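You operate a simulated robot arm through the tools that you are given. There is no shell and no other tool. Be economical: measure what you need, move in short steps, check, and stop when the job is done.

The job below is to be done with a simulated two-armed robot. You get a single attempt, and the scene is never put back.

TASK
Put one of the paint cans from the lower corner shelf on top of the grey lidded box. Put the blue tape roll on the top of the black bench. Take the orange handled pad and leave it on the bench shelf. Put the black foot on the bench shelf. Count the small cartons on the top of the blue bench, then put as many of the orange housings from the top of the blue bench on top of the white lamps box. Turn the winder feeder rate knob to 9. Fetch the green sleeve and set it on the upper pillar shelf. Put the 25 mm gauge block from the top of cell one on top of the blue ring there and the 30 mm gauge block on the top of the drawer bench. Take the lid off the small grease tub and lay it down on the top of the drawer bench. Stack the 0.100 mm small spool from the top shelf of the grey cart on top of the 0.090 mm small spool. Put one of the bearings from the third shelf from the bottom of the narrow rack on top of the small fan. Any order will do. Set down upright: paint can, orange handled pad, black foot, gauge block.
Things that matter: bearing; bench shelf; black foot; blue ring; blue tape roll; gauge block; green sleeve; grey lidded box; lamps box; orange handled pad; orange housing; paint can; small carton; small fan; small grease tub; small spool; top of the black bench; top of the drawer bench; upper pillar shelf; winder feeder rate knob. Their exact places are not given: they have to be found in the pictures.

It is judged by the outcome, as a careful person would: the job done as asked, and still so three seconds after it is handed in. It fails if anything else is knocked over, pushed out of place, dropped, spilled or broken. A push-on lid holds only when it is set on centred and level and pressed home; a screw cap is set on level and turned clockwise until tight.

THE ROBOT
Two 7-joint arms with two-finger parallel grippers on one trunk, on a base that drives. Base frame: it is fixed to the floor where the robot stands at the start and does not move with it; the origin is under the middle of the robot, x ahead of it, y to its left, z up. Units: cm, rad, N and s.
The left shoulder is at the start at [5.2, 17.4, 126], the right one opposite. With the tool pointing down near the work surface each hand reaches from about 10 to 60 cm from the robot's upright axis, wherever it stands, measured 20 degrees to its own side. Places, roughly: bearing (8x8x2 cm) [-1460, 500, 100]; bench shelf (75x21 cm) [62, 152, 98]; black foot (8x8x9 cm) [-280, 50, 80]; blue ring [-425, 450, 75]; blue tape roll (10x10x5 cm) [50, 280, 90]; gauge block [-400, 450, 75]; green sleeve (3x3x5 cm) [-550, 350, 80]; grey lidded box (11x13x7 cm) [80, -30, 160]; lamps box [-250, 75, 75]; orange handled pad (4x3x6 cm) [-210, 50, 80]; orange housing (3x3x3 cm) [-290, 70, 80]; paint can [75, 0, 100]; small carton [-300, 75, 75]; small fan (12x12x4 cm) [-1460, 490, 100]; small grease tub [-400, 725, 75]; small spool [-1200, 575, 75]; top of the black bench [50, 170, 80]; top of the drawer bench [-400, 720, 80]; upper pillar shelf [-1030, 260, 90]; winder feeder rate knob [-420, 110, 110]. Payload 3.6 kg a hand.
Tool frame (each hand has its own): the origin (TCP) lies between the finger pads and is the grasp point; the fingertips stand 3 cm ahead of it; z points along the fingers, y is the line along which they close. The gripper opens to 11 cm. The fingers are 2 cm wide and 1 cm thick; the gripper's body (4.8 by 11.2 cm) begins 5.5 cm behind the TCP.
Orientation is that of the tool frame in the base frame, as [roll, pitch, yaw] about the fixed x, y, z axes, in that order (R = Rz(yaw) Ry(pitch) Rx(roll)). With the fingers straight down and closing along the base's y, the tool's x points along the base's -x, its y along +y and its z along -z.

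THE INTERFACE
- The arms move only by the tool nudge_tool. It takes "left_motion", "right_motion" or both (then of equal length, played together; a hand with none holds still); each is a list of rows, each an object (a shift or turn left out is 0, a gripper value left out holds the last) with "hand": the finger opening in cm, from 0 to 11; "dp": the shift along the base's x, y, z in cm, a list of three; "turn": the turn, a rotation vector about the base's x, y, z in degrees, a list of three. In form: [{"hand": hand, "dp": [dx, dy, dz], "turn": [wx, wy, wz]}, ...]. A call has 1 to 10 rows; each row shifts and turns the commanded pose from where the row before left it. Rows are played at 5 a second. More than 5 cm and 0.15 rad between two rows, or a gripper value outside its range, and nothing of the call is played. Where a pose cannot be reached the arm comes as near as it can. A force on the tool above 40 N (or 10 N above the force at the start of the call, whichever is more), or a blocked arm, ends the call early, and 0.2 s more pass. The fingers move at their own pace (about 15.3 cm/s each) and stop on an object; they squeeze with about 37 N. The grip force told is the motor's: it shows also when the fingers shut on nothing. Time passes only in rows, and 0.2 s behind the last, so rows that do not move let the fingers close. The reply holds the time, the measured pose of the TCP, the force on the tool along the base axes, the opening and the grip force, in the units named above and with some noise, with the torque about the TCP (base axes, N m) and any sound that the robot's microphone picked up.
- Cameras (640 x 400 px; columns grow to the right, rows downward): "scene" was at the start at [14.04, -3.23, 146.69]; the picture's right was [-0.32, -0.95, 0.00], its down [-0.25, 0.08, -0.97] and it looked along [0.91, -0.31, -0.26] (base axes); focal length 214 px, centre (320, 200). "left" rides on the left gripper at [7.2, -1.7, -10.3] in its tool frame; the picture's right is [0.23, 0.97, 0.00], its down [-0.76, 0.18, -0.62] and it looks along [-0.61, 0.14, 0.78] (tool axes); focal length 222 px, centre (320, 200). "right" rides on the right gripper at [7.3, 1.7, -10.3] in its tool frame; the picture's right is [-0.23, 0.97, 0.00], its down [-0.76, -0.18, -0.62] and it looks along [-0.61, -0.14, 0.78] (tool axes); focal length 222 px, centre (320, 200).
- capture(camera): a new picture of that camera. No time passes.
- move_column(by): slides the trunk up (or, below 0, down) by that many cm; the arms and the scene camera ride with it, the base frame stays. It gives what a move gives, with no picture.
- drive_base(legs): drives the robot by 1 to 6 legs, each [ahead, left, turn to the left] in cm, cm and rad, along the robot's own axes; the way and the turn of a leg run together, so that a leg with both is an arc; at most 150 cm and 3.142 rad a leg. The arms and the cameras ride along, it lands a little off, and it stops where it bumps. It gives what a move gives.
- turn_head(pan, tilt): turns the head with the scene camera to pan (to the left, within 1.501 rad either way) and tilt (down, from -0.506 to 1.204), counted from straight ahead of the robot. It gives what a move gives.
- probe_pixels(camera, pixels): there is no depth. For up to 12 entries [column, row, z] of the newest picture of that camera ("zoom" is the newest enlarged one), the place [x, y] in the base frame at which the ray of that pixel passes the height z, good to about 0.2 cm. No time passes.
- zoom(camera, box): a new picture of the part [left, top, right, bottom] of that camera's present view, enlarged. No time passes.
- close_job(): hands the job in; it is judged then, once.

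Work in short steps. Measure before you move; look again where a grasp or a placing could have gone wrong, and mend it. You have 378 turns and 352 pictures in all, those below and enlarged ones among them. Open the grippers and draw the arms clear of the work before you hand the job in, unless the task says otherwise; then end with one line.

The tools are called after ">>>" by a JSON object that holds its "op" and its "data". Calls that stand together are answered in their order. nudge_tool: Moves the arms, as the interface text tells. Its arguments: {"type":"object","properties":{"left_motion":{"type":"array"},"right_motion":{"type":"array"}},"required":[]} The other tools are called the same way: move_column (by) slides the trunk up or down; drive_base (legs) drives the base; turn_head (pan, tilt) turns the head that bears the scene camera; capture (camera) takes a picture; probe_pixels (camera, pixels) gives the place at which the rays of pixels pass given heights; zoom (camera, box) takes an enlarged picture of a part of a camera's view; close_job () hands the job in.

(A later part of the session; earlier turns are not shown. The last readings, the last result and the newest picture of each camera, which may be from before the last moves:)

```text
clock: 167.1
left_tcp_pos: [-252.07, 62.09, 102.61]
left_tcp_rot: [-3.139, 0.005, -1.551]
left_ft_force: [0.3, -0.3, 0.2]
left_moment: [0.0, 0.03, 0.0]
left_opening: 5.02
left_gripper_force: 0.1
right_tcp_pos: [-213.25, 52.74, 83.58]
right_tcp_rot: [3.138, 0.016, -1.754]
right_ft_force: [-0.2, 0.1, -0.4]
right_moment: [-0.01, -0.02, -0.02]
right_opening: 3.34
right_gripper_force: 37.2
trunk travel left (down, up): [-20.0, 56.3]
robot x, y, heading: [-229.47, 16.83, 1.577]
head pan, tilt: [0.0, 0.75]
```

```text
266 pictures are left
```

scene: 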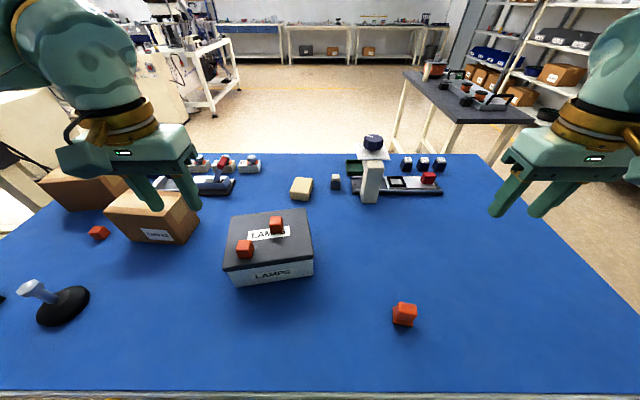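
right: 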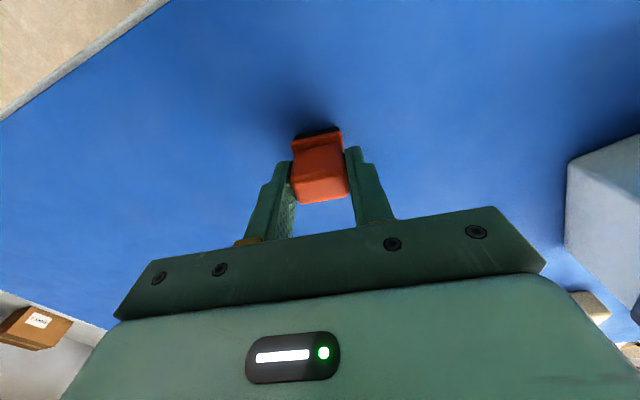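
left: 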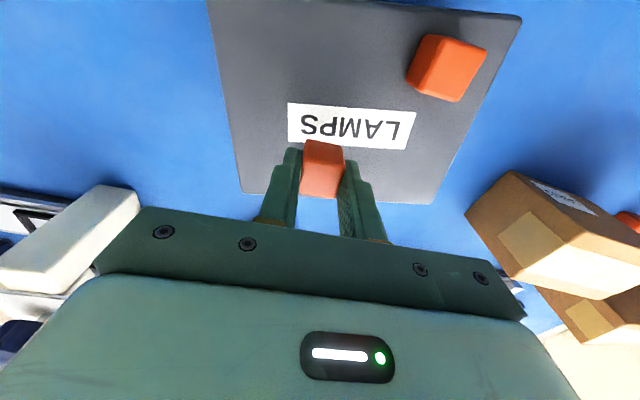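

Pad gripped. Lift it and drive left so the left hand can take the black foot.

>>> {"op": "nudge_tool", "data": {"right_motion": [{"dp": [0, 0, 4.5]}, {"dp": [0, 0, 4.5]}, {"dp": [0, 0, 4.5]}, {"dp": [0, 0, 4.5]}, {"dp": [0, 0, 4.5], "turn": [0, 0, 5]}, {"turn": [0, 0, 5]}]}}

>>> {"op": "drive_base", "data": {"legs": [[0, 36, 0]]}}

>>> {"op": "nudge_tool", "data": {"left_motion": [{"dp": [0, -4, 0]}, {"dp": [1, -4, 0]}]}}

>>> {"op": "capture", "data": {"camera": "left"}}

>>> {"op": "capture", "data": {"camera": "right"}}

>>> {"op": "capture", "data": {"camera": "scene"}}

```text
clock: 168.5
left_tcp_pos: [-252.17, 62.14, 102.49]
left_tcp_rot: [3.141, 0.002, -1.549]
left_ft_force: [-0.4, -0.1, -0.9]
left_moment: [-0.01, 0.03, -0.01]
left_opening: 5.02
left_gripper_force: 0.0
right_tcp_pos: [-213.26, 52.83, 106.18]
right_tcp_rot: [3.139, 0.015, -1.578]
right_ft_force: [0.3, 0.7, -0.8]
right_moment: [0.03, 0.01, 0.02]
right_opening: 3.33
right_gripper_force: 37.1
trunk travel left (down, up): [-20.0, 56.3]
robot x, y, heading: [-229.42, 16.63, 1.572]
head pan, tilt: [0.0, 0.75]
```

```text
clock: 170.8
left_tcp_pos: [-287.76, 61.98, 102.45]
left_tcp_rot: [-3.141, 0.005, -1.548]
left_ft_force: [-0.1, -0.1, -1.1]
left_moment: [0.02, -0.03, -0.02]
left_opening: 5.0
left_gripper_force: 0.0
right_tcp_pos: [-248.97, 52.69, 106.28]
right_tcp_rot: [3.141, 0.016, -1.577]
right_ft_force: [-0.7, -1.1, -0.1]
right_moment: [0.0, 0.0, 0.0]
right_opening: 3.33
right_gripper_force: 36.7
trunk travel left (down, up): [-20.0, 56.3]
robot x, y, heading: [-264.57, 16.65, 1.573]
head pan, tilt: [0.0, 0.75]
```

```text
clock: 171.4
left_tcp_pos: [-286.8, 54.03, 102.59]
left_tcp_rot: [-3.141, 0.007, -1.548]
left_ft_force: [0.7, -0.1, -0.3]
left_moment: [0.04, 0.01, 0.01]
left_opening: 5.03
left_gripper_force: 0.0
right_tcp_pos: [-248.89, 52.72, 106.17]
right_tcp_rot: [3.137, 0.015, -1.578]
right_ft_force: [-0.6, -0.7, -0.9]
right_moment: [0.01, -0.01, 0.01]
right_opening: 3.3
right_gripper_force: 37.0
trunk travel left (down, up): [-20.0, 56.3]
robot x, y, heading: [-265.08, 16.7, 1.578]
head pan, tilt: [0.0, 0.75]
```

```text
265 pictures are left
```

left: 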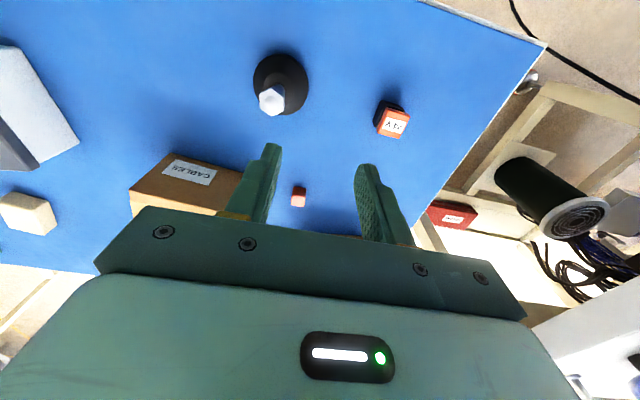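

```text
264 pictures are left
```

right: 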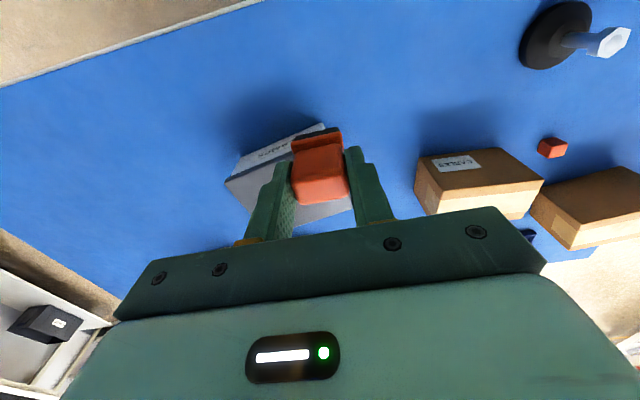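

```text
263 pictures are left
```

scene: 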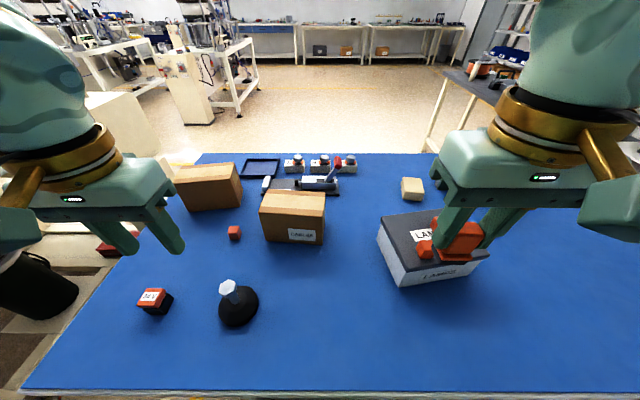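

>>> {"op": "zoom", "data": {"camera": "left", "box": [230, 30, 330, 130]}}

>>> {"op": "probe_pixels", "data": {"camera": "left", "pixels": [[271, 98, 87], [282, 84, 79], [256, 84, 79], [308, 84, 79], [282, 56, 79], [280, 114, 79]]}}

```text
4.00 times, centred on (280, 80) of left
```

zoom: 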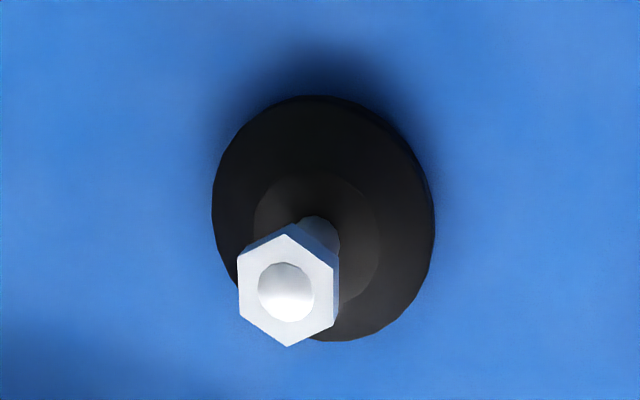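

```text
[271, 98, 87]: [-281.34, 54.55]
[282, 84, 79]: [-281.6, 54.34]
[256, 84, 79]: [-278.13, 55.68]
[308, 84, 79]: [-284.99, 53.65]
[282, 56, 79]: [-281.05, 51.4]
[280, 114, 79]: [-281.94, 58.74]
```

The foot's hex head is at (−281.4,54.6), z≈87, flats facing x. Descend over it and check.

>>> {"op": "nudge_tool", "data": {"left_motion": [{"dp": [2.7, 0.3, -3]}, {"dp": [2.7, 0.3, -3]}, {"dp": [0, 0, -4]}]}}

>>> {"op": "capture", "data": {"camera": "left"}}

```text
clock: 172.2
left_tcp_pos: [-281.32, 54.53, 92.71]
left_tcp_rot: [-3.14, 0.006, -1.547]
left_ft_force: [-0.7, 0.2, 0.7]
left_moment: [0.0, 0.02, 0.02]
left_opening: 5.05
left_gripper_force: 0.1
right_tcp_pos: [-248.98, 52.76, 106.17]
right_tcp_rot: [3.138, 0.015, -1.577]
right_ft_force: [-0.9, -0.5, -0.8]
right_moment: [0.05, 0.0, 0.03]
right_opening: 3.34
right_gripper_force: 36.7
trunk travel left (down, up): [-20.0, 56.3]
robot x, y, heading: [-264.84, 16.85, 1.577]
head pan, tilt: [0.0, 0.75]
```

```text
261 pictures are left
```

left: 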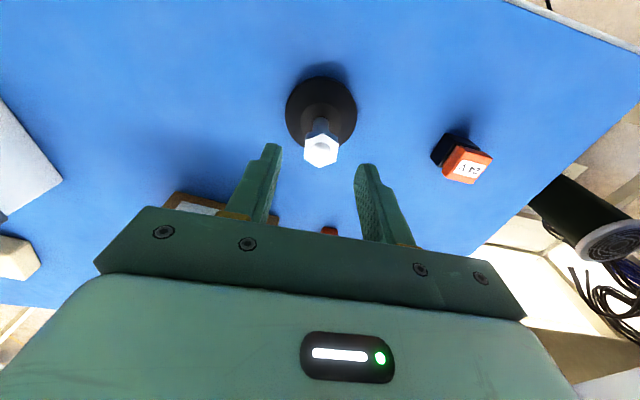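

Well aligned. Descend and grip.

>>> {"op": "nudge_tool", "data": {"left_motion": [{"dp": [0, 0, -3]}, {"dp": [0, 0, -2.5]}, {"dp": [0, 0, -1.3]}, {"hand": 0.5}, {}, {}, {"dp": [0, 0, 3]}, {"dp": [0, 0, 4]}]}}

>>> {"op": "capture", "data": {"camera": "left"}}

```text
clock: 174.0
left_tcp_pos: [-281.46, 54.38, 92.68]
left_tcp_rot: [-3.14, 0.003, -1.55]
left_ft_force: [0.3, 0.1, -2.0]
left_moment: [-0.01, 0.0, -0.04]
left_opening: 2.5
left_gripper_force: 37.0
right_tcp_pos: [-248.83, 52.66, 106.19]
right_tcp_rot: [3.138, 0.016, -1.578]
right_ft_force: [-0.5, 0.1, -1.3]
right_moment: [-0.02, 0.0, 0.0]
right_opening: 3.3
right_gripper_force: 36.7
trunk travel left (down, up): [-20.0, 56.3]
robot x, y, heading: [-264.94, 16.76, 1.574]
head pan, tilt: [0.0, 0.75]
```

```text
260 pictures are left
```

left: 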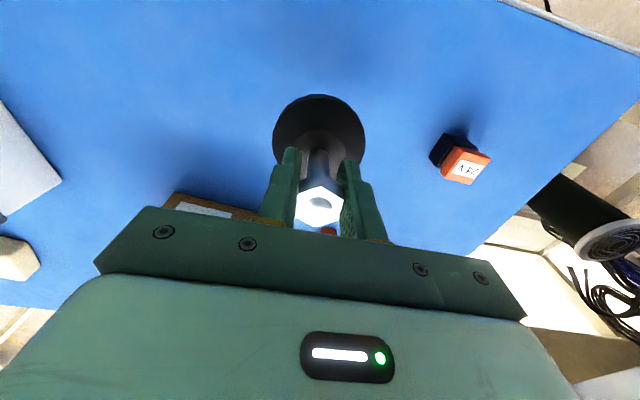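

Foot held. Raise the hands, back off, and drive to the black bench.

>>> {"op": "nudge_tool", "data": {"left_motion": [{"dp": [0, 0, 4.5]}, {"dp": [0, -2, 4.5]}, {"dp": [0, -3, 4]}, {"dp": [0, -3, 4]}], "right_motion": [{"dp": [0, 0, 1]}, {"dp": [0, -1, 1]}, {"dp": [0, -2, 1]}, {"dp": [0, -2, 1]}]}}

>>> {"op": "drive_base", "data": {"legs": [[-16, 0, 0], [0, -150, 0], [0, -50, 0], [0, 0, -1.57]]}}

>>> {"op": "drive_base", "data": {"legs": [[0, 150, 0]]}}

>>> {"op": "turn_head", "data": {"pan": 0, "tilt": 0.6}}

>>> {"op": "capture", "data": {"camera": "scene"}}

```text
clock: 175.0
left_tcp_pos: [-281.41, 46.29, 109.86]
left_tcp_rot: [-3.141, 0.005, -1.55]
left_ft_force: [0.0, 0.9, -2.3]
left_moment: [-0.01, -0.01, 0.01]
left_opening: 2.49
left_gripper_force: 36.7
right_tcp_pos: [-248.89, 47.62, 110.18]
right_tcp_rot: [3.138, 0.018, -1.578]
right_ft_force: [0.1, -1.1, -0.4]
right_moment: [0.01, -0.03, 0.01]
right_opening: 3.31
right_gripper_force: 37.2
trunk travel left (down, up): [-20.0, 56.3]
robot x, y, heading: [-265.23, 16.79, 1.578]
head pan, tilt: [0.0, 0.75]
```

```text
clock: 189.7
left_tcp_pos: [-37.12, 21.14, 109.81]
left_tcp_rot: [3.141, 0.004, -3.086]
left_ft_force: [0.4, 0.0, -1.7]
left_moment: [0.01, -0.02, 0.0]
left_opening: 2.49
left_gripper_force: 36.9
right_tcp_pos: [-34.72, -11.38, 110.14]
right_tcp_rot: [3.138, 0.016, -3.115]
right_ft_force: [-0.6, -0.3, -0.1]
right_moment: [0.0, 0.0, 0.04]
right_opening: 3.33
right_gripper_force: 37.7
trunk travel left (down, up): [-20.0, 56.3]
robot x, y, heading: [-66.51, 3.54, 0.038]
head pan, tilt: [0.0, 0.75]
```

```text
clock: 197.2
left_tcp_pos: [-44.17, 172.98, 109.65]
left_tcp_rot: [-3.141, 0.004, -3.071]
left_ft_force: [0.6, -0.3, -2.1]
left_moment: [0.0, 0.0, -0.01]
left_opening: 2.46
left_gripper_force: 37.1
right_tcp_pos: [-41.21, 140.5, 110.07]
right_tcp_rot: [3.138, 0.015, -3.101]
right_ft_force: [-0.1, 0.0, -0.4]
right_moment: [0.01, -0.03, -0.02]
right_opening: 3.31
right_gripper_force: 37.7
trunk travel left (down, up): [-20.0, 56.3]
robot x, y, heading: [-73.04, 154.77, 0.051]
head pan, tilt: [0.0, 0.75]
```

```text
clock: 197.9
left_tcp_pos: [-44.11, 173.05, 109.8]
left_tcp_rot: [-3.14, 0.005, -3.071]
left_ft_force: [-0.9, -0.5, -2.4]
left_moment: [-0.05, -0.01, 0.02]
left_opening: 2.46
left_gripper_force: 37.0
right_tcp_pos: [-41.26, 140.65, 110.04]
right_tcp_rot: [3.138, 0.016, -3.1]
right_ft_force: [-0.3, 0.0, -1.0]
right_moment: [0.03, 0.01, -0.02]
right_opening: 3.33
right_gripper_force: 37.5
trunk travel left (down, up): [-20.0, 56.3]
robot x, y, heading: [-72.8, 154.94, 0.052]
head pan, tilt: [0.0, 0.6]
```

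```text
259 pictures are left
```

scene: 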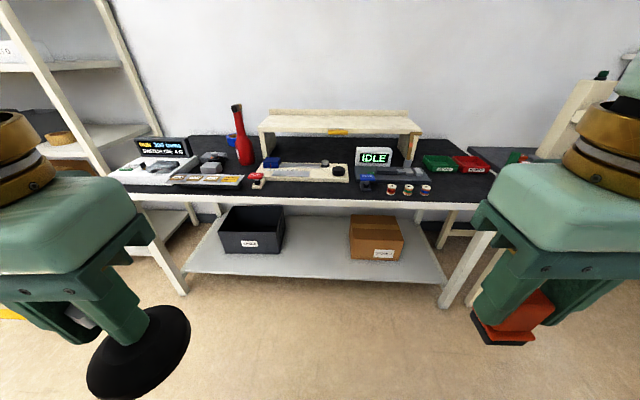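

The shelf (riser) is ahead, empty on top apart from a back lip. Raise the trunk, correct heading and drive up to the bench.

>>> {"op": "move_column", "data": {"by": 20}}

>>> {"op": "drive_base", "data": {"legs": [[74, 0, -0.05]]}}

>>> {"op": "capture", "data": {"camera": "scene"}}

```text
clock: 200.1
left_tcp_pos: [-44.07, 172.89, 129.88]
left_tcp_rot: [-3.141, 0.003, -3.072]
left_ft_force: [0.9, 0.9, -2.6]
left_moment: [-0.01, 0.02, 0.03]
left_opening: 2.46
left_gripper_force: 36.7
right_tcp_pos: [-41.26, 140.5, 130.13]
right_tcp_rot: [3.138, 0.014, -3.102]
right_ft_force: [0.2, 0.4, 0.3]
right_moment: [-0.01, -0.01, -0.01]
right_opening: 3.34
right_gripper_force: 36.8
trunk travel left (down, up): [-40.0, 36.3]
robot x, y, heading: [-72.78, 155.19, 0.049]
head pan, tilt: [0.0, 0.6]
```

```text
clock: 204.1
left_tcp_pos: [30.59, 172.56, 129.76]
left_tcp_rot: [-3.141, 0.006, -3.134]
left_ft_force: [-0.1, 0.2, -1.8]
left_moment: [-0.02, 0.03, -0.01]
left_opening: 2.44
left_gripper_force: 37.1
right_tcp_pos: [31.43, 139.96, 130.09]
right_tcp_rot: [3.139, 0.016, 3.118]
right_ft_force: [0.0, 0.1, -0.8]
right_moment: [-0.02, 0.03, 0.04]
right_opening: 3.32
right_gripper_force: 37.4
trunk travel left (down, up): [-40.0, 36.3]
robot x, y, heading: [0.81, 156.51, -0.015]
head pan, tilt: [0.0, 0.6]
```

```text
258 pictures are left
```

scene: 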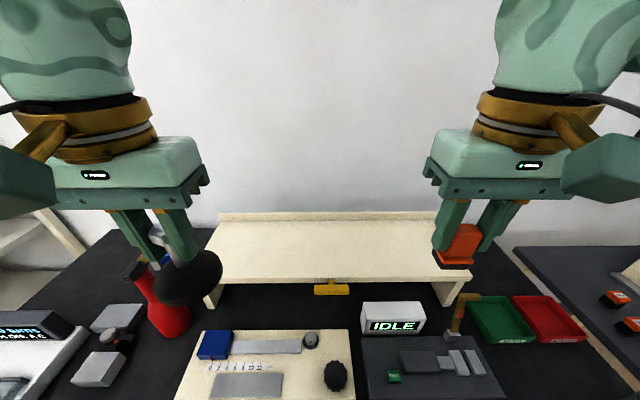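

>>> {"op": "probe_pixels", "data": {"camera": "scene", "pixels": [[210, 279, 98], [468, 278, 98], [225, 225, 98], [432, 222, 98], [320, 255, 98], [210, 279, 95]]}}

```text
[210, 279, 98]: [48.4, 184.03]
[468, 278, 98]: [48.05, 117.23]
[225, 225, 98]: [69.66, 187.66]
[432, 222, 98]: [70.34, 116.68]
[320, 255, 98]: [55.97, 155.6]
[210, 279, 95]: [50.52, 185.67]
```

Shelf y≈116–188, x≈50–71. Advance both hands over it, lowering gradually.

>>> {"op": "nudge_tool", "data": {"left_motion": [{"dp": [4, -1, -1]}, {"dp": [4, -1, -1]}, {"dp": [4, -1, -2]}, {"dp": [4, -1, -2]}, {"dp": [4, 0, -2]}, {"dp": [4, 0, -2]}, {"dp": [4, 0, -2]}, {"dp": [3, 0, -2]}], "right_motion": [{"dp": [4, 0, -1]}, {"dp": [4, 0, -1]}, {"dp": [4, 0, -2]}, {"dp": [4, 0, -2]}, {"dp": [4, 0, -2]}, {"dp": [4, 0, -2]}, {"dp": [4, 0, -2]}, {"dp": [3, 0, -2]}]}}

>>> {"op": "capture", "data": {"camera": "scene"}}

>>> {"op": "capture", "data": {"camera": "left"}}

>>> {"op": "capture", "data": {"camera": "right"}}

```text
clock: 205.8
left_tcp_pos: [59.5, 168.43, 117.04]
left_tcp_rot: [3.14, 0.008, -3.133]
left_ft_force: [-0.6, -0.1, -1.3]
left_moment: [0.0, -0.02, -0.03]
left_opening: 2.45
left_gripper_force: 37.0
left hand out of reach, approached as far as the arm can: row 8
right_tcp_pos: [58.39, 139.87, 118.5]
right_tcp_rot: [3.138, 0.015, 3.118]
right_ft_force: [0.4, 0.4, -0.6]
right_moment: [-0.01, -0.02, -0.03]
right_opening: 3.31
right_gripper_force: 36.3
right hand out of reach, approached as far as the arm can: row 7, 8
trunk travel left (down, up): [-40.0, 36.3]
robot x, y, heading: [0.94, 156.31, -0.007]
head pan, tilt: [0.0, 0.6]
```

```text
257 pictures are left
```

scene: 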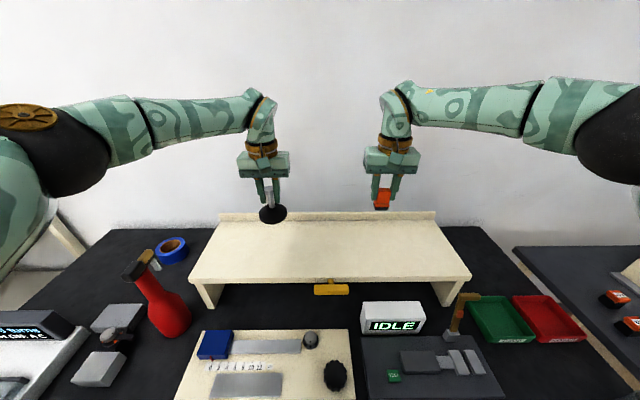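

```text
256 pictures are left
```

left: 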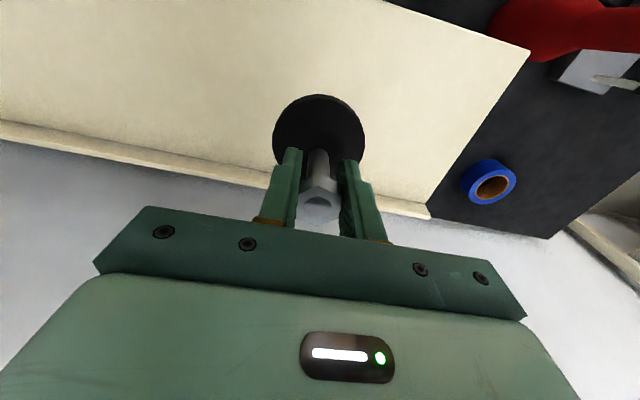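

```text
255 pictures are left
```

right: 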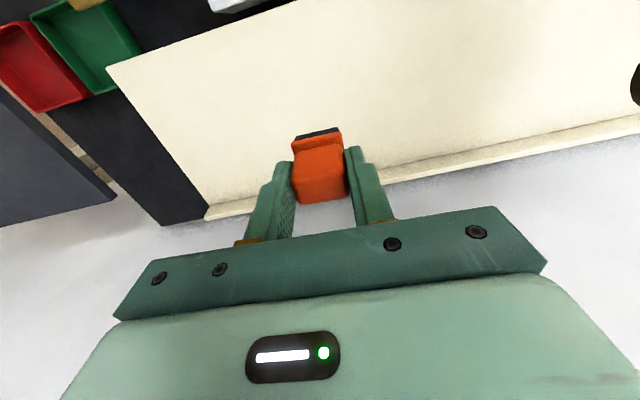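

Positions look good. Lower the trunk 9, then lower each hand to contact.

>>> {"op": "move_column", "data": {"by": -9}}

>>> {"op": "nudge_tool", "data": {"left_motion": [{"dp": [0, 0, -1]}, {"dp": [0, 0, -0.5]}, {"dp": [0, 0, -0.5]}, {"dp": [0, 0, -0.5]}]}}

```text
clock: 207.1
left_tcp_pos: [59.53, 168.65, 108.28]
left_tcp_rot: [-3.137, 0.006, -3.136]
left_ft_force: [-0.1, -0.3, -1.8]
left_moment: [-0.01, -0.01, 0.0]
left_opening: 2.41
left_gripper_force: 36.5
right_tcp_pos: [58.39, 140.04, 109.61]
right_tcp_rot: [3.139, 0.018, 3.118]
right_ft_force: [0.5, -0.2, 0.1]
right_moment: [-0.02, 0.01, -0.03]
right_opening: 3.36
right_gripper_force: 37.0
trunk travel left (down, up): [-31.0, 45.3]
robot x, y, heading: [0.69, 156.83, -0.013]
head pan, tilt: [0.0, 0.6]
```

```text
clock: 208.1
left_tcp_pos: [59.71, 168.51, 105.67]
left_tcp_rot: [-3.14, 0.004, -3.135]
left_ft_force: [1.0, -0.6, -1.9]
left_moment: [-0.02, 0.03, 0.0]
left_opening: 2.47
left_gripper_force: 36.5
right_tcp_pos: [58.51, 139.9, 109.55]
right_tcp_rot: [3.138, 0.017, 3.12]
right_ft_force: [-0.3, -0.3, -0.2]
right_moment: [0.0, 0.0, 0.0]
right_opening: 3.32
right_gripper_force: 36.6
trunk travel left (down, up): [-31.0, 45.3]
robot x, y, heading: [0.51, 156.8, -0.01]
head pan, tilt: [0.0, 0.6]
```

>>> {"op": "nudge_tool", "data": {"left_motion": [{"dp": [0, 0, -0.5]}, {"dp": [0, 0, -0.5]}, {"dp": [0, 0, -0.5]}, {"dp": [0, 0, -0.5]}, {"dp": [0, 0, -0.5]}, {"dp": [0, 0, -0.5]}], "right_motion": [{"dp": [0, 0, -1]}, {"dp": [0, 0, -1]}, {"dp": [0, 0, -1]}, {"dp": [0, 0, -1]}, {"dp": [0, 0, -1]}, {"dp": [0, 0, -1]}]}}

>>> {"op": "zoom", "data": {"camera": "scene", "box": [180, 140, 480, 310]}}

```text
clock: 208.9
left_tcp_pos: [59.54, 168.6, 104.97]
left_tcp_rot: [-3.135, 0.018, -3.133]
left_ft_force: [-9.2, 0.9, 17.4]
left_moment: [0.67, 0.96, 0.32]
left_opening: 2.44
left_gripper_force: 37.0
right_tcp_pos: [58.4, 140.07, 106.61]
right_tcp_rot: [3.139, 0.018, 3.121]
right_ft_force: [-0.8, -0.4, -1.4]
right_moment: [0.0, -0.01, -0.03]
right_opening: 3.29
right_gripper_force: 37.1
trunk travel left (down, up): [-31.0, 45.3]
robot x, y, heading: [0.66, 156.15, -0.01]
head pan, tilt: [0.0, 0.6]
stopped in row 4 (left hand): the force on the tool passed its limit at 45 N (the readings are from after the stop); the commanded pose is now the measured one
```

```text
2.13 times, centred on (330, 225) of scene
```

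zoom: 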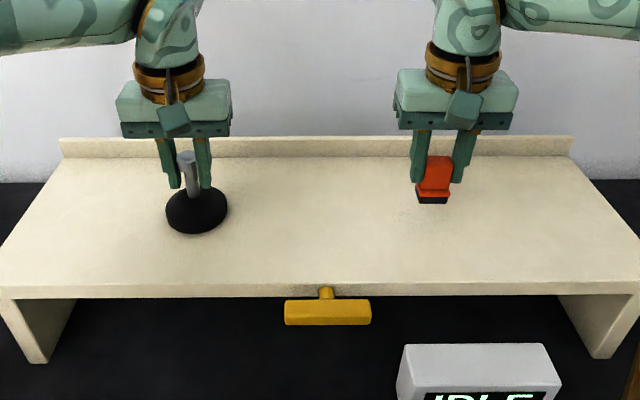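

Foot is in contact. Release the left; lower the right to contact.

>>> {"op": "nudge_tool", "data": {"left_motion": [{"dp": [0, 0, 0.2]}, {"hand": 5}, {}, {"dp": [0, 0, 3]}, {"dp": [0, 0, 4]}, {"dp": [-2, 0, 4]}], "right_motion": [{"dp": [0, 0, -1]}, {"dp": [0, 0, -1]}, {"dp": [0, 0, -0.5]}, {"dp": [0, 0, -0.4]}, {"dp": [0, 0, -0.3]}, {"dp": [0, 0, -0.3]}]}}

```text
clock: 210.3
left_tcp_pos: [57.61, 168.5, 115.86]
left_tcp_rot: [-3.135, 0.018, -3.133]
left_ft_force: [-0.2, 0.5, -0.6]
left_moment: [0.03, -0.03, 0.01]
left_opening: 4.99
left_gripper_force: 0.0
right_tcp_pos: [58.32, 140.09, 103.11]
right_tcp_rot: [3.138, 0.017, 3.121]
right_ft_force: [-0.7, 0.0, -0.3]
right_moment: [-0.01, -0.02, -0.05]
right_opening: 3.3
right_gripper_force: 37.0
trunk travel left (down, up): [-31.0, 45.3]
robot x, y, heading: [0.54, 156.21, -0.009]
head pan, tilt: [0.0, 0.6]
```

>>> {"op": "nudge_tool", "data": {"right_motion": [{"dp": [0, 0, -0.3]}, {"dp": [0, 0, -0.3]}, {"dp": [0, 0, -0.3]}, {"dp": [0, 0, -0.3]}]}}

>>> {"op": "zoom", "data": {"camera": "scene", "box": [180, 140, 480, 310]}}

```text
clock: 211.3
left_tcp_pos: [57.49, 168.58, 115.98]
left_tcp_rot: [-3.135, 0.02, -3.134]
left_ft_force: [0.1, -0.1, -0.4]
left_moment: [-0.01, 0.02, 0.04]
left_opening: 4.99
left_gripper_force: 0.0
right_tcp_pos: [58.31, 140.05, 102.21]
right_tcp_rot: [3.138, 0.023, 3.12]
right_ft_force: [-3.3, -4.5, 35.7]
right_moment: [-0.39, 0.08, 0.04]
right_opening: 3.26
right_gripper_force: 37.1
trunk travel left (down, up): [-31.0, 45.3]
robot x, y, heading: [0.75, 156.41, -0.014]
head pan, tilt: [0.0, 0.6]
```

```text
2.13 times, centred on (330, 225) of scene
```

zoom: 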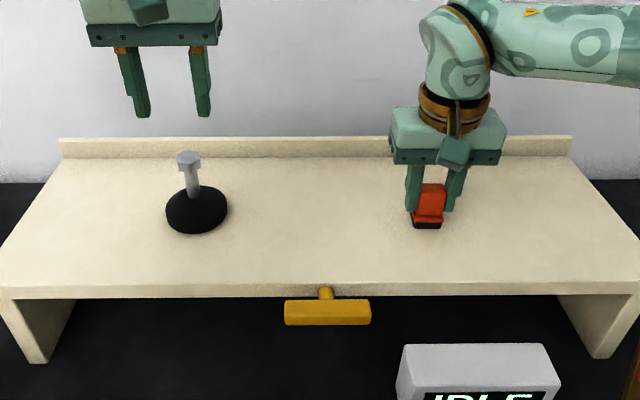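

Pad pressed lightly on the shelf. Ease, open and retreat both hands.

>>> {"op": "nudge_tool", "data": {"right_motion": [{"dp": [0, 0, 0.3]}, {"hand": 6}, {}, {"dp": [0, 0, 3]}, {"dp": [0, 0, 4]}, {"dp": [-2, 0, 4]}, {"dp": [-4, 0, 0]}, {"dp": [-4, 0, 0]}, {"dp": [-4, 0, 0]}, {"dp": [-4, 0, 0]}], "left_motion": [{}, {}, {}, {}, {}, {}, {"dp": [-4, 0, 0]}, {"dp": [-4, 0, 0]}, {"dp": [-4, 0, 0]}, {"dp": [-4, 0, 0]}]}}

>>> {"op": "zoom", "data": {"camera": "scene", "box": [180, 140, 480, 310]}}

```text
clock: 213.6
left_tcp_pos: [41.65, 168.62, 115.91]
left_tcp_rot: [-3.135, 0.016, -3.133]
left_ft_force: [-0.1, -0.3, 0.2]
left_moment: [-0.02, -0.02, 0.01]
left_opening: 5.01
left_gripper_force: 0.0
right_tcp_pos: [40.41, 139.91, 113.13]
right_tcp_rot: [3.138, 0.017, 3.118]
right_ft_force: [-0.6, 0.0, -0.4]
right_moment: [0.01, -0.02, 0.03]
right_opening: 6.0
right_gripper_force: 0.1
trunk travel left (down, up): [-31.0, 45.3]
robot x, y, heading: [0.67, 156.44, -0.014]
head pan, tilt: [0.0, 0.6]
```

```text
2.13 times, centred on (330, 225) of scene
```

zoom: 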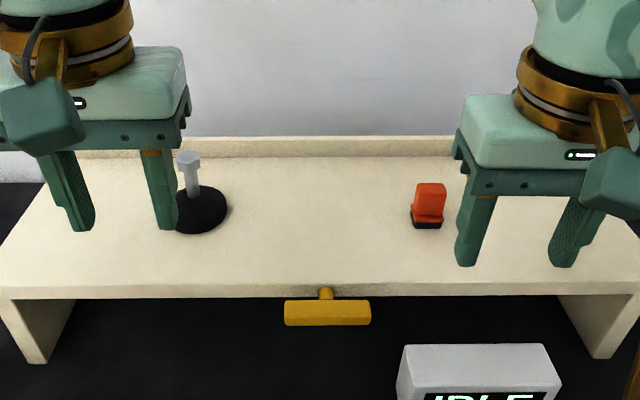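

Both upright on the shelf. Back off, move north past the cart, turn to face −x and survey the aisle.

>>> {"op": "drive_base", "data": {"legs": [[-50, 0, 0], [0, 150, 0], [0, 0, 3.14]]}}

>>> {"op": "turn_head", "data": {"pan": 0.1, "tilt": 0.35}}

>>> {"op": "capture", "data": {"camera": "scene"}}

```text
clock: 230.7
left_tcp_pos: [-90.0, 301.32, 115.83]
left_tcp_rot: [-3.136, 0.018, -0.093]
left_ft_force: [0.1, -0.4, 0.6]
left_moment: [-0.02, -0.01, -0.03]
left_opening: 5.03
left_gripper_force: 0.1
right_tcp_pos: [-85.74, 329.76, 113.13]
right_tcp_rot: [3.139, 0.016, -0.123]
right_ft_force: [0.5, 0.6, -0.4]
right_moment: [-0.02, 0.0, 0.01]
right_opening: 6.02
right_gripper_force: 0.1
trunk travel left (down, up): [-31.0, 45.3]
robot x, y, heading: [-47.68, 309.42, 3.029]
head pan, tilt: [0.0, 0.6]
```

```text
clock: 231.5
left_tcp_pos: [-90.02, 301.38, 115.93]
left_tcp_rot: [-3.136, 0.018, -0.095]
left_ft_force: [0.4, 0.2, -0.5]
left_moment: [-0.01, 0.0, 0.0]
left_opening: 5.01
left_gripper_force: 0.1
right_tcp_pos: [-85.62, 329.62, 113.15]
right_tcp_rot: [3.138, 0.016, -0.124]
right_ft_force: [-0.9, -0.1, -0.2]
right_moment: [-0.02, -0.03, 0.01]
right_opening: 6.02
right_gripper_force: 0.0
trunk travel left (down, up): [-31.0, 45.3]
robot x, y, heading: [-47.9, 309.2, 3.021]
head pan, tilt: [0.099, 0.351]
```

```text
251 pictures are left
```

scene: 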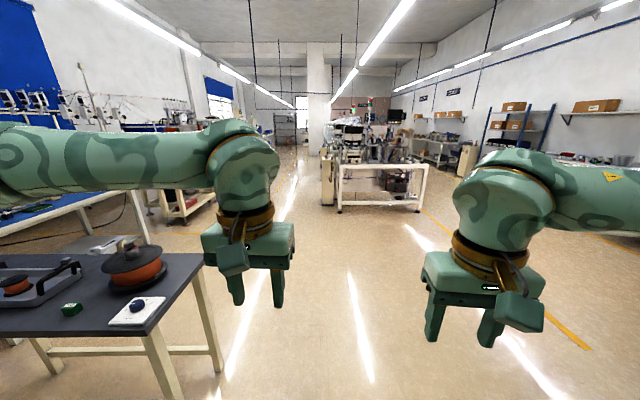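

>>> {"op": "probe_pixels", "data": {"camera": "scene", "pixels": [[338, 212, 0], [420, 208, 0], [322, 203, 0], [210, 255, 76], [180, 218, 0], [160, 217, 0], [460, 180, 0]]}}

```text
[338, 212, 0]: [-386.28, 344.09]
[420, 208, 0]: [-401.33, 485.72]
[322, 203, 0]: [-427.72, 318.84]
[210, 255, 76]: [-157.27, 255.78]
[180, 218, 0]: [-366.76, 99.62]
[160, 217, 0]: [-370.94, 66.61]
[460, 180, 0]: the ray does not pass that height
```

Aisle is clear between y≈120 and 319. Drive west and then face the winder feeder (−y).

>>> {"op": "drive_base", "data": {"legs": [[20, 0, 0.12], [140, 20, 0], [60, 70, 0], [80, 20, 0], [0, 0, 1.57]]}}

>>> {"op": "turn_head", "data": {"pan": -0.4, "tilt": 0.4}}

>>> {"op": "capture", "data": {"camera": "scene"}}

```text
clock: 251.9
left_tcp_pos: [-334.13, 159.27, 115.74]
left_tcp_rot: [-3.138, 0.016, 1.599]
left_ft_force: [0.7, -0.7, -1.1]
left_moment: [0.02, -0.02, -0.01]
left_opening: 5.03
left_gripper_force: 0.1
right_tcp_pos: [-362.66, 159.97, 113.01]
right_tcp_rot: [3.139, 0.017, 1.568]
right_ft_force: [0.5, 0.4, 0.6]
right_moment: [0.01, -0.01, -0.02]
right_opening: 5.99
right_gripper_force: 0.0
trunk travel left (down, up): [-31.0, 45.3]
robot x, y, heading: [-346.91, 200.12, -1.565]
head pan, tilt: [0.099, 0.351]
```

```text
clock: 252.9
left_tcp_pos: [-334.03, 159.19, 115.81]
left_tcp_rot: [-3.134, 0.017, 1.599]
left_ft_force: [0.4, -0.8, 0.0]
left_moment: [-0.03, -0.01, -0.02]
left_opening: 5.0
left_gripper_force: 0.1
right_tcp_pos: [-362.54, 160.0, 113.15]
right_tcp_rot: [3.139, 0.016, 1.569]
right_ft_force: [-0.2, 0.8, -0.3]
right_moment: [0.04, -0.01, 0.0]
right_opening: 5.98
right_gripper_force: 0.2
trunk travel left (down, up): [-31.0, 45.3]
robot x, y, heading: [-346.92, 200.26, -1.559]
head pan, tilt: [-0.4, 0.4]
```

```text
250 pictures are left
```

scene: 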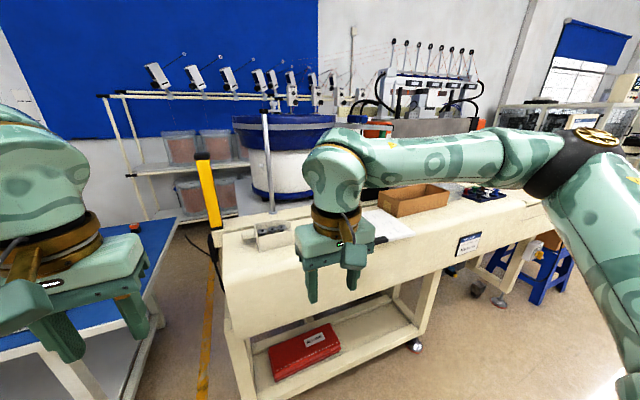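

The feeder area is hidden by the right arm. Drive right (west) 55 and look.

>>> {"op": "drive_base", "data": {"legs": [[0, -65, 0]]}}

>>> {"op": "turn_head", "data": {"pan": 0, "tilt": 0.4}}

>>> {"op": "capture", "data": {"camera": "scene"}}

```text
clock: 256.4
left_tcp_pos: [-397.52, 158.74, 115.85]
left_tcp_rot: [-3.137, 0.018, 1.604]
left_ft_force: [0.3, 0.2, -0.6]
left_moment: [0.01, 0.0, -0.03]
left_opening: 5.01
left_gripper_force: 0.0
right_tcp_pos: [-426.12, 159.28, 113.02]
right_tcp_rot: [3.138, 0.015, 1.573]
right_ft_force: [-0.8, 0.1, 0.0]
right_moment: [-0.01, -0.02, 0.04]
right_opening: 6.0
right_gripper_force: 0.0
trunk travel left (down, up): [-31.0, 45.3]
robot x, y, heading: [-410.73, 199.25, -1.558]
head pan, tilt: [-0.4, 0.4]
```

```text
clock: 257.3
left_tcp_pos: [-397.43, 158.5, 115.92]
left_tcp_rot: [-3.136, 0.016, 1.602]
left_ft_force: [-0.2, 0.8, -0.9]
left_moment: [-0.04, -0.02, -0.04]
left_opening: 5.0
left_gripper_force: 0.1
right_tcp_pos: [-426.26, 159.23, 113.02]
right_tcp_rot: [3.139, 0.016, 1.573]
right_ft_force: [-0.4, 0.3, -0.9]
right_moment: [-0.02, -0.02, 0.02]
right_opening: 6.02
right_gripper_force: 0.1
trunk travel left (down, up): [-31.0, 45.3]
robot x, y, heading: [-410.82, 199.71, -1.559]
head pan, tilt: [0.0, 0.4]
```

```text
249 pictures are left
```

scene: 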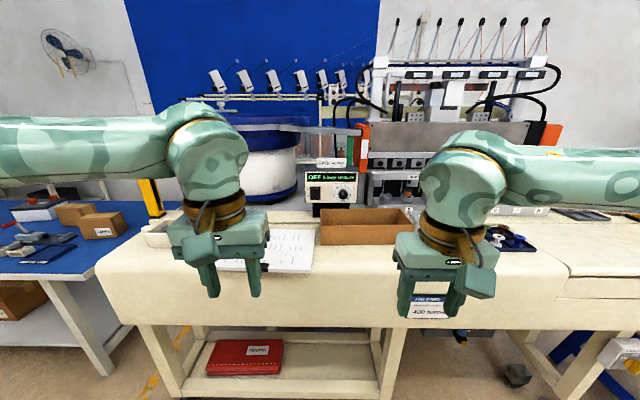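

Found the feeder control box at (331,190) with a display "OFF" and a knob. Zoom on it.

>>> {"op": "zoom", "data": {"camera": "scene", "box": [290, 150, 380, 220]}}

```text
5.71 times, centred on (335, 185) of scene
```

zoom: 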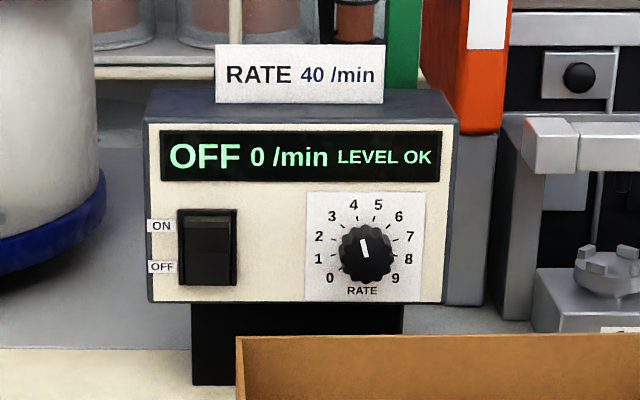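

Knob points at about 4 (30° per mark). I need its 3D place: probe now, then again after lowering the trunk.

>>> {"op": "probe_pixels", "data": {"camera": "zoom", "pixels": [[367, 253, 105], [367, 253, 110], [150, 300, 105], [442, 302, 105]]}}

>>> {"op": "move_column", "data": {"by": -25}}

>>> {"op": "zoom", "data": {"camera": "scene", "box": [280, 100, 400, 190]}}

```text
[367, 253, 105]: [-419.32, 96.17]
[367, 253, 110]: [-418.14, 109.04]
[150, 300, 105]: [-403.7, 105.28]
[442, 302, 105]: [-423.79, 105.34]
```

```text
clock: 259.9
left_tcp_pos: [-397.46, 158.71, 90.95]
left_tcp_rot: [-3.136, 0.019, 1.602]
left_ft_force: [-0.2, 1.5, -0.2]
left_moment: [-0.01, -0.02, -0.03]
left_opening: 5.04
left_gripper_force: 0.2
right_tcp_pos: [-426.2, 159.26, 88.06]
right_tcp_rot: [3.139, 0.017, 1.573]
right_ft_force: [-0.4, 0.9, 0.0]
right_moment: [-0.02, 0.02, 0.01]
right_opening: 6.0
right_gripper_force: 0.1
trunk travel left (down, up): [-6.0, 70.3]
robot x, y, heading: [-410.89, 199.44, -1.556]
head pan, tilt: [0.0, 0.4]
```

```text
4.44 times, centred on (340, 145) of scene
```

zoom: 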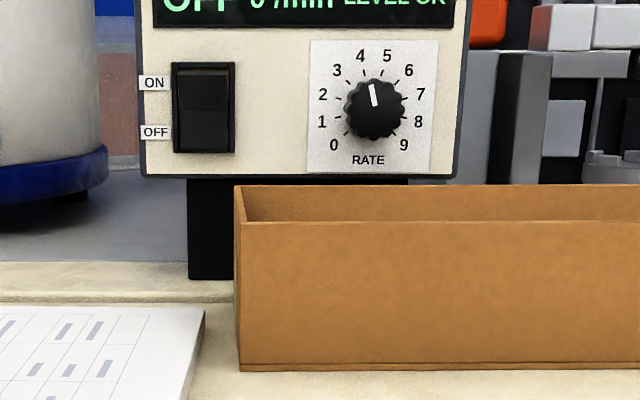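

>>> {"op": "probe_pixels", "data": {"camera": "zoom", "pixels": [[375, 108, 105], [375, 108, 110], [240, 370, 90], [240, 370, 85], [240, 222, 95], [345, 108, 107], [405, 108, 107]]}}

```text
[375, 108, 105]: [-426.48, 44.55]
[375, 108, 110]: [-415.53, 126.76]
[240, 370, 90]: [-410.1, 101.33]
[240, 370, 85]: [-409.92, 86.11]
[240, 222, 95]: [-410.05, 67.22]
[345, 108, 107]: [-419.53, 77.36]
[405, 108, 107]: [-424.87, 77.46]
```

Knob ≈ (−418.4, 105.7, 108.7), ~4 cm wide; a carton bin stands below in front, so I want the wrist camera off to the side. Raise the trunk and extend the right hand while tilting it horizontal.

>>> {"op": "move_column", "data": {"by": 20}}

>>> {"op": "nudge_tool", "data": {"right_motion": [{"dp": [0, -2.5, 0.5], "turn": [-8.2, 0, 0]}, {"dp": [0, -2.5, 0.5], "turn": [-8.2, 0, 0]}, {"dp": [0, -2.5, 0.5], "turn": [-8.2, 0, 0]}, {"dp": [0, -2.5, 0.5], "turn": [-8.2, 0, 0]}, {"dp": [0, -2.5, 0.5], "turn": [-8.2, 0, 0]}, {"dp": [0, -2.5, 0.5], "turn": [-8.2, 0, 0]}, {"dp": [0, -2.5, 0.5], "turn": [-8.2, 0, 0]}, {"dp": [0, -2.5, 0.5], "turn": [-8.2, 0, 0]}, {"dp": [0, -2.5, 0], "turn": [-8.2, 0, 0]}, {"dp": [0, -2.5, 0], "turn": [-8.2, 0, 0]}]}}

```text
clock: 262.0
left_tcp_pos: [-397.39, 158.71, 110.77]
left_tcp_rot: [-3.135, 0.015, 1.604]
left_ft_force: [0.4, 0.7, 0.5]
left_moment: [0.04, 0.03, -0.01]
left_opening: 5.0
left_gripper_force: 0.1
right_tcp_pos: [-426.1, 159.23, 108.06]
right_tcp_rot: [3.136, 0.016, 1.572]
right_ft_force: [-1.3, 0.2, 0.5]
right_moment: [0.04, 0.02, -0.01]
right_opening: 5.98
right_gripper_force: 0.1
trunk travel left (down, up): [-26.0, 50.3]
robot x, y, heading: [-410.64, 199.65, -1.559]
head pan, tilt: [0.0, 0.4]
```

```text
clock: 264.2
left_tcp_pos: [-397.52, 158.5, 110.83]
left_tcp_rot: [-3.136, 0.017, 1.601]
left_ft_force: [-0.3, -1.4, -0.5]
left_moment: [0.01, -0.01, 0.01]
left_opening: 5.02
left_gripper_force: 0.1
right_tcp_pos: [-422.76, 135.12, 115.46]
right_tcp_rot: [-2.964, 1.369, 1.712]
right_ft_force: [-0.1, -0.4, 0.7]
right_moment: [0.0, 0.01, 0.01]
right_opening: 6.02
right_gripper_force: 0.0
right hand out of reach, approached as far as the arm can: row 9, 10
trunk travel left (down, up): [-26.0, 50.3]
robot x, y, heading: [-410.48, 199.65, -1.559]
head pan, tilt: [0.0, 0.4]
```

Tool is 11° below horizontal; extend a little and finish levelling.

>>> {"op": "nudge_tool", "data": {"right_motion": [{"dp": [0, -3, 0], "turn": [0, 0, 2.2]}, {"dp": [1, -3, -1], "turn": [-5.6, 0, 0]}, {"dp": [1, -2, -1], "turn": [-5.6, 0, 0]}]}}

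```text
clock: 265.0
left_tcp_pos: [-397.49, 158.52, 110.73]
left_tcp_rot: [-3.138, 0.015, 1.602]
left_ft_force: [0.4, 0.7, 0.4]
left_moment: [0.03, 0.02, -0.01]
left_opening: 5.02
left_gripper_force: 0.1
right_tcp_pos: [-417.34, 127.4, 115.85]
right_tcp_rot: [-2.534, 1.473, 2.144]
right_ft_force: [0.4, -0.1, 0.3]
right_moment: [-0.01, 0.01, 0.01]
right_opening: 6.01
right_gripper_force: 0.1
right hand out of reach, approached as far as the arm can: row 2, 3
trunk travel left (down, up): [-26.0, 50.3]
robot x, y, heading: [-410.73, 199.47, -1.56]
head pan, tilt: [0.0, 0.4]
```

Nearly level. Now spin the hand clockwise 85° about its axis so the wrist camera moves to the left side.

>>> {"op": "nudge_tool", "data": {"right_motion": [{"turn": [0, -8.5, 0]}, {"turn": [0, -8.5, 0]}, {"turn": [0, -8.5, 0]}, {"turn": [0, -8.5, 0]}, {"turn": [0, -8.5, 0]}, {"turn": [0, -8.5, 0]}, {"turn": [0, -8.5, 0]}, {"turn": [0, -8.5, 0]}, {"turn": [0, -8.5, 0]}, {"turn": [0, -8.5, 0]}]}}

>>> {"op": "capture", "data": {"camera": "scene"}}

>>> {"op": "capture", "data": {"camera": "right"}}

```text
clock: 267.2
left_tcp_pos: [-397.47, 158.66, 110.87]
left_tcp_rot: [-3.137, 0.015, 1.604]
left_ft_force: [0.2, -0.2, -0.3]
left_moment: [-0.01, -0.01, -0.04]
left_opening: 5.0
left_gripper_force: 0.0
right_tcp_pos: [-414.51, 126.04, 119.04]
right_tcp_rot: [1.613, 0.136, 0.061]
right_ft_force: [-0.2, 0.2, 1.2]
right_moment: [0.0, -0.03, -0.02]
right_opening: 5.98
right_gripper_force: 0.0
right hand out of reach, approached as far as the arm can: row 1, 3, 4, 5, 6, 7, 8, 9, 10
trunk travel left (down, up): [-26.0, 50.3]
robot x, y, heading: [-410.43, 199.6, -1.559]
head pan, tilt: [0.0, 0.4]
```

```text
246 pictures are left
```

scene: 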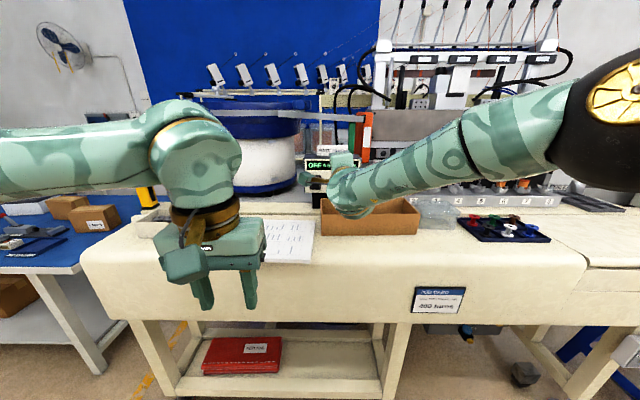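

```text
245 pictures are left
```

right: 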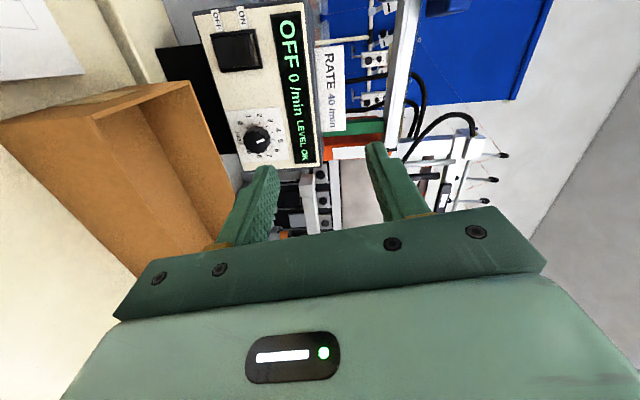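

The orientation is now right (tool along −y, camera on the +x side). Lower the trunk 10 to bring the hand to knob height and adjust x.

>>> {"op": "move_column", "data": {"by": -10}}

>>> {"op": "nudge_tool", "data": {"right_motion": [{"dp": [-2, 0, 0], "turn": [0, -4, -1.5]}, {"dp": [-2, 0, 0], "turn": [0, -4, -1.5]}]}}

>>> {"op": "capture", "data": {"camera": "right"}}

```text
clock: 268.2
left_tcp_pos: [-397.41, 158.84, 102.31]
left_tcp_rot: [-3.137, 0.012, 1.604]
left_ft_force: [-0.5, -0.2, 0.3]
left_moment: [0.01, -0.03, 0.05]
left_opening: 5.02
left_gripper_force: 0.0
right_tcp_pos: [-414.29, 123.54, 108.17]
right_tcp_rot: [1.648, 0.126, 0.063]
right_ft_force: [-0.1, 7.3, 24.6]
right_moment: [-0.04, -0.18, 0.05]
right_opening: 4.8
right_gripper_force: 0.0
trunk travel left (down, up): [-17.8, 58.5]
robot x, y, heading: [-410.8, 199.86, -1.557]
head pan, tilt: [0.0, 0.4]
stopped: the force on the tool passed its limit at 46 N (the readings are from after the stop); the commanded pose is now the measured one
```

```text
clock: 268.8
left_tcp_pos: [-397.32, 158.61, 102.41]
left_tcp_rot: [-3.136, 0.009, 1.602]
left_ft_force: [0.5, -0.3, 0.8]
left_moment: [-0.03, 0.02, 0.0]
left_opening: 4.99
left_gripper_force: 0.1
right_tcp_pos: [-417.54, 122.99, 108.22]
right_tcp_rot: [1.664, -0.008, 0.007]
right_ft_force: [3.7, 1.6, 14.5]
right_moment: [-0.17, -0.03, 0.06]
right_opening: 5.27
right_gripper_force: 0.1
right hand out of reach, approached as far as the arm can: row 1, 2
trunk travel left (down, up): [-17.8, 58.5]
robot x, y, heading: [-410.66, 199.66, -1.56]
head pan, tilt: [0.0, 0.4]
```

```text
244 pictures are left
```

right: 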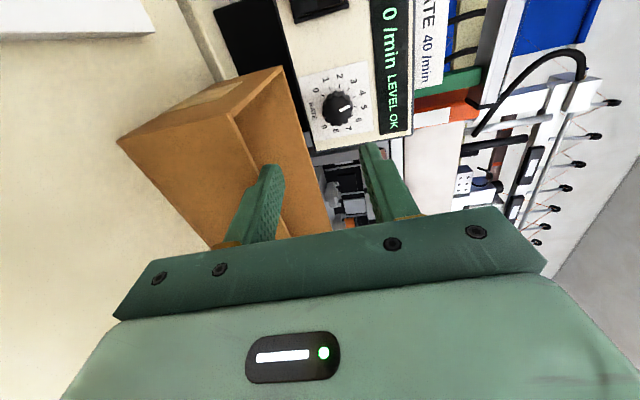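

The lower finger touched the bin's rim. Raise the hand 4 cm and check.

>>> {"op": "move_column", "data": {"by": 5}}

>>> {"op": "capture", "data": {"camera": "right"}}

>>> {"op": "zoom", "data": {"camera": "scene", "box": [280, 120, 440, 240]}}

```text
clock: 269.8
left_tcp_pos: [-397.5, 158.38, 107.32]
left_tcp_rot: [-3.136, 0.007, 1.601]
left_ft_force: [-0.7, 0.5, -0.3]
left_moment: [0.0, -0.01, -0.02]
left_opening: 4.98
left_gripper_force: 0.1
right_tcp_pos: [-417.51, 122.69, 113.01]
right_tcp_rot: [1.659, -0.008, 0.01]
right_ft_force: [0.1, -0.9, 0.0]
right_moment: [-0.01, -0.01, -0.01]
right_opening: 6.0
right_gripper_force: 0.0
trunk travel left (down, up): [-22.8, 53.5]
robot x, y, heading: [-410.93, 199.22, -1.564]
head pan, tilt: [0.0, 0.4]
```

```text
243 pictures are left
```

right: 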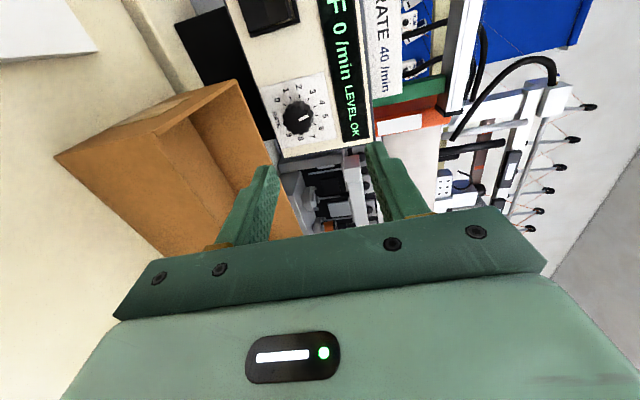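

```text
3.33 times, centred on (360, 180) of scene
```

zoom: 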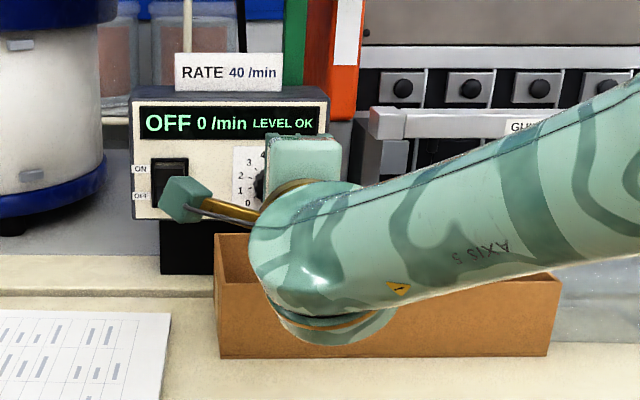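

Horizontal fingers/body conflict with the bin. Better: grip the knob from above-front with a 45° tilted tool (camera well clear) and turn in strokes about the knob axis. Undo the spin while backing away.

>>> {"op": "nudge_tool", "data": {"right_motion": [{"dp": [0, 1, 1], "turn": [0, 8.5, 0]}, {"dp": [0, 1, 1], "turn": [0, 8.5, 0]}, {"dp": [0, 1, 1], "turn": [0, 8.5, 0]}, {"dp": [0, 1, 1], "turn": [0, 8.5, 0]}, {"dp": [0, 1, 1], "turn": [0, 8.5, 0]}, {"dp": [0, 1, 0], "turn": [0, 8.5, 0]}, {"dp": [0, 1, 0], "turn": [0, 8.5, 0]}, {"dp": [0, 1, 0], "turn": [0, 8.5, 0]}, {"dp": [0, 0, 0], "turn": [0, 8.5, 0]}, {"dp": [0, 0, 0], "turn": [0, 8.5, 0]}]}}

>>> {"op": "nudge_tool", "data": {"right_motion": [{"turn": [8, 0, 0]}, {"turn": [8, 0, 0]}, {"turn": [8, 0, 0]}, {"turn": [8, 0, 0]}, {"turn": [8, 0, 0]}]}}

>>> {"op": "capture", "data": {"camera": "right"}}

```text
clock: 272.0
left_tcp_pos: [-397.46, 158.32, 107.35]
left_tcp_rot: [-3.136, 0.009, 1.602]
left_ft_force: [1.3, 0.0, 1.0]
left_moment: [0.02, -0.03, -0.02]
left_opening: 5.0
left_gripper_force: 0.0
right_tcp_pos: [-417.48, 130.69, 118.18]
right_tcp_rot: [1.788, 1.476, 0.13]
right_ft_force: [0.0, 0.0, 0.3]
right_moment: [0.0, 0.01, 0.02]
right_opening: 6.01
right_gripper_force: 0.1
trunk travel left (down, up): [-22.8, 53.5]
robot x, y, heading: [-410.64, 199.3, -1.559]
head pan, tilt: [0.0, 0.4]
```

```text
clock: 273.2
left_tcp_pos: [-397.51, 158.36, 107.32]
left_tcp_rot: [-3.136, 0.009, 1.602]
left_ft_force: [1.1, -0.5, 0.0]
left_moment: [-0.01, 0.0, 0.0]
left_opening: 4.99
left_gripper_force: 0.1
right_tcp_pos: [-417.65, 130.77, 118.17]
right_tcp_rot: [3.114, 0.854, 1.421]
right_ft_force: [-0.3, 0.4, -0.1]
right_moment: [-0.03, 0.02, 0.01]
right_opening: 5.98
right_gripper_force: 0.0
trunk travel left (down, up): [-22.8, 53.5]
robot x, y, heading: [-410.5, 199.19, -1.561]
head pan, tilt: [0.0, 0.4]
```

```text
241 pictures are left
```

right: 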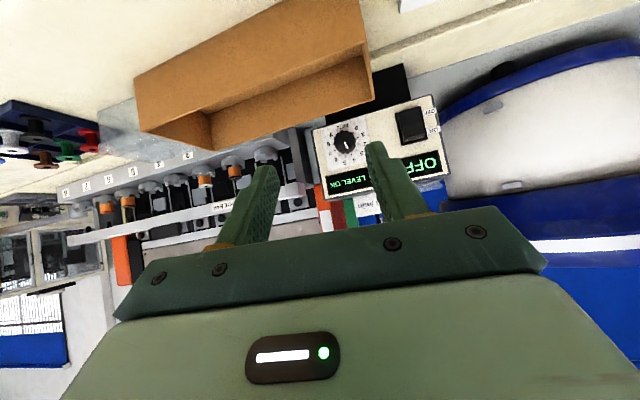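

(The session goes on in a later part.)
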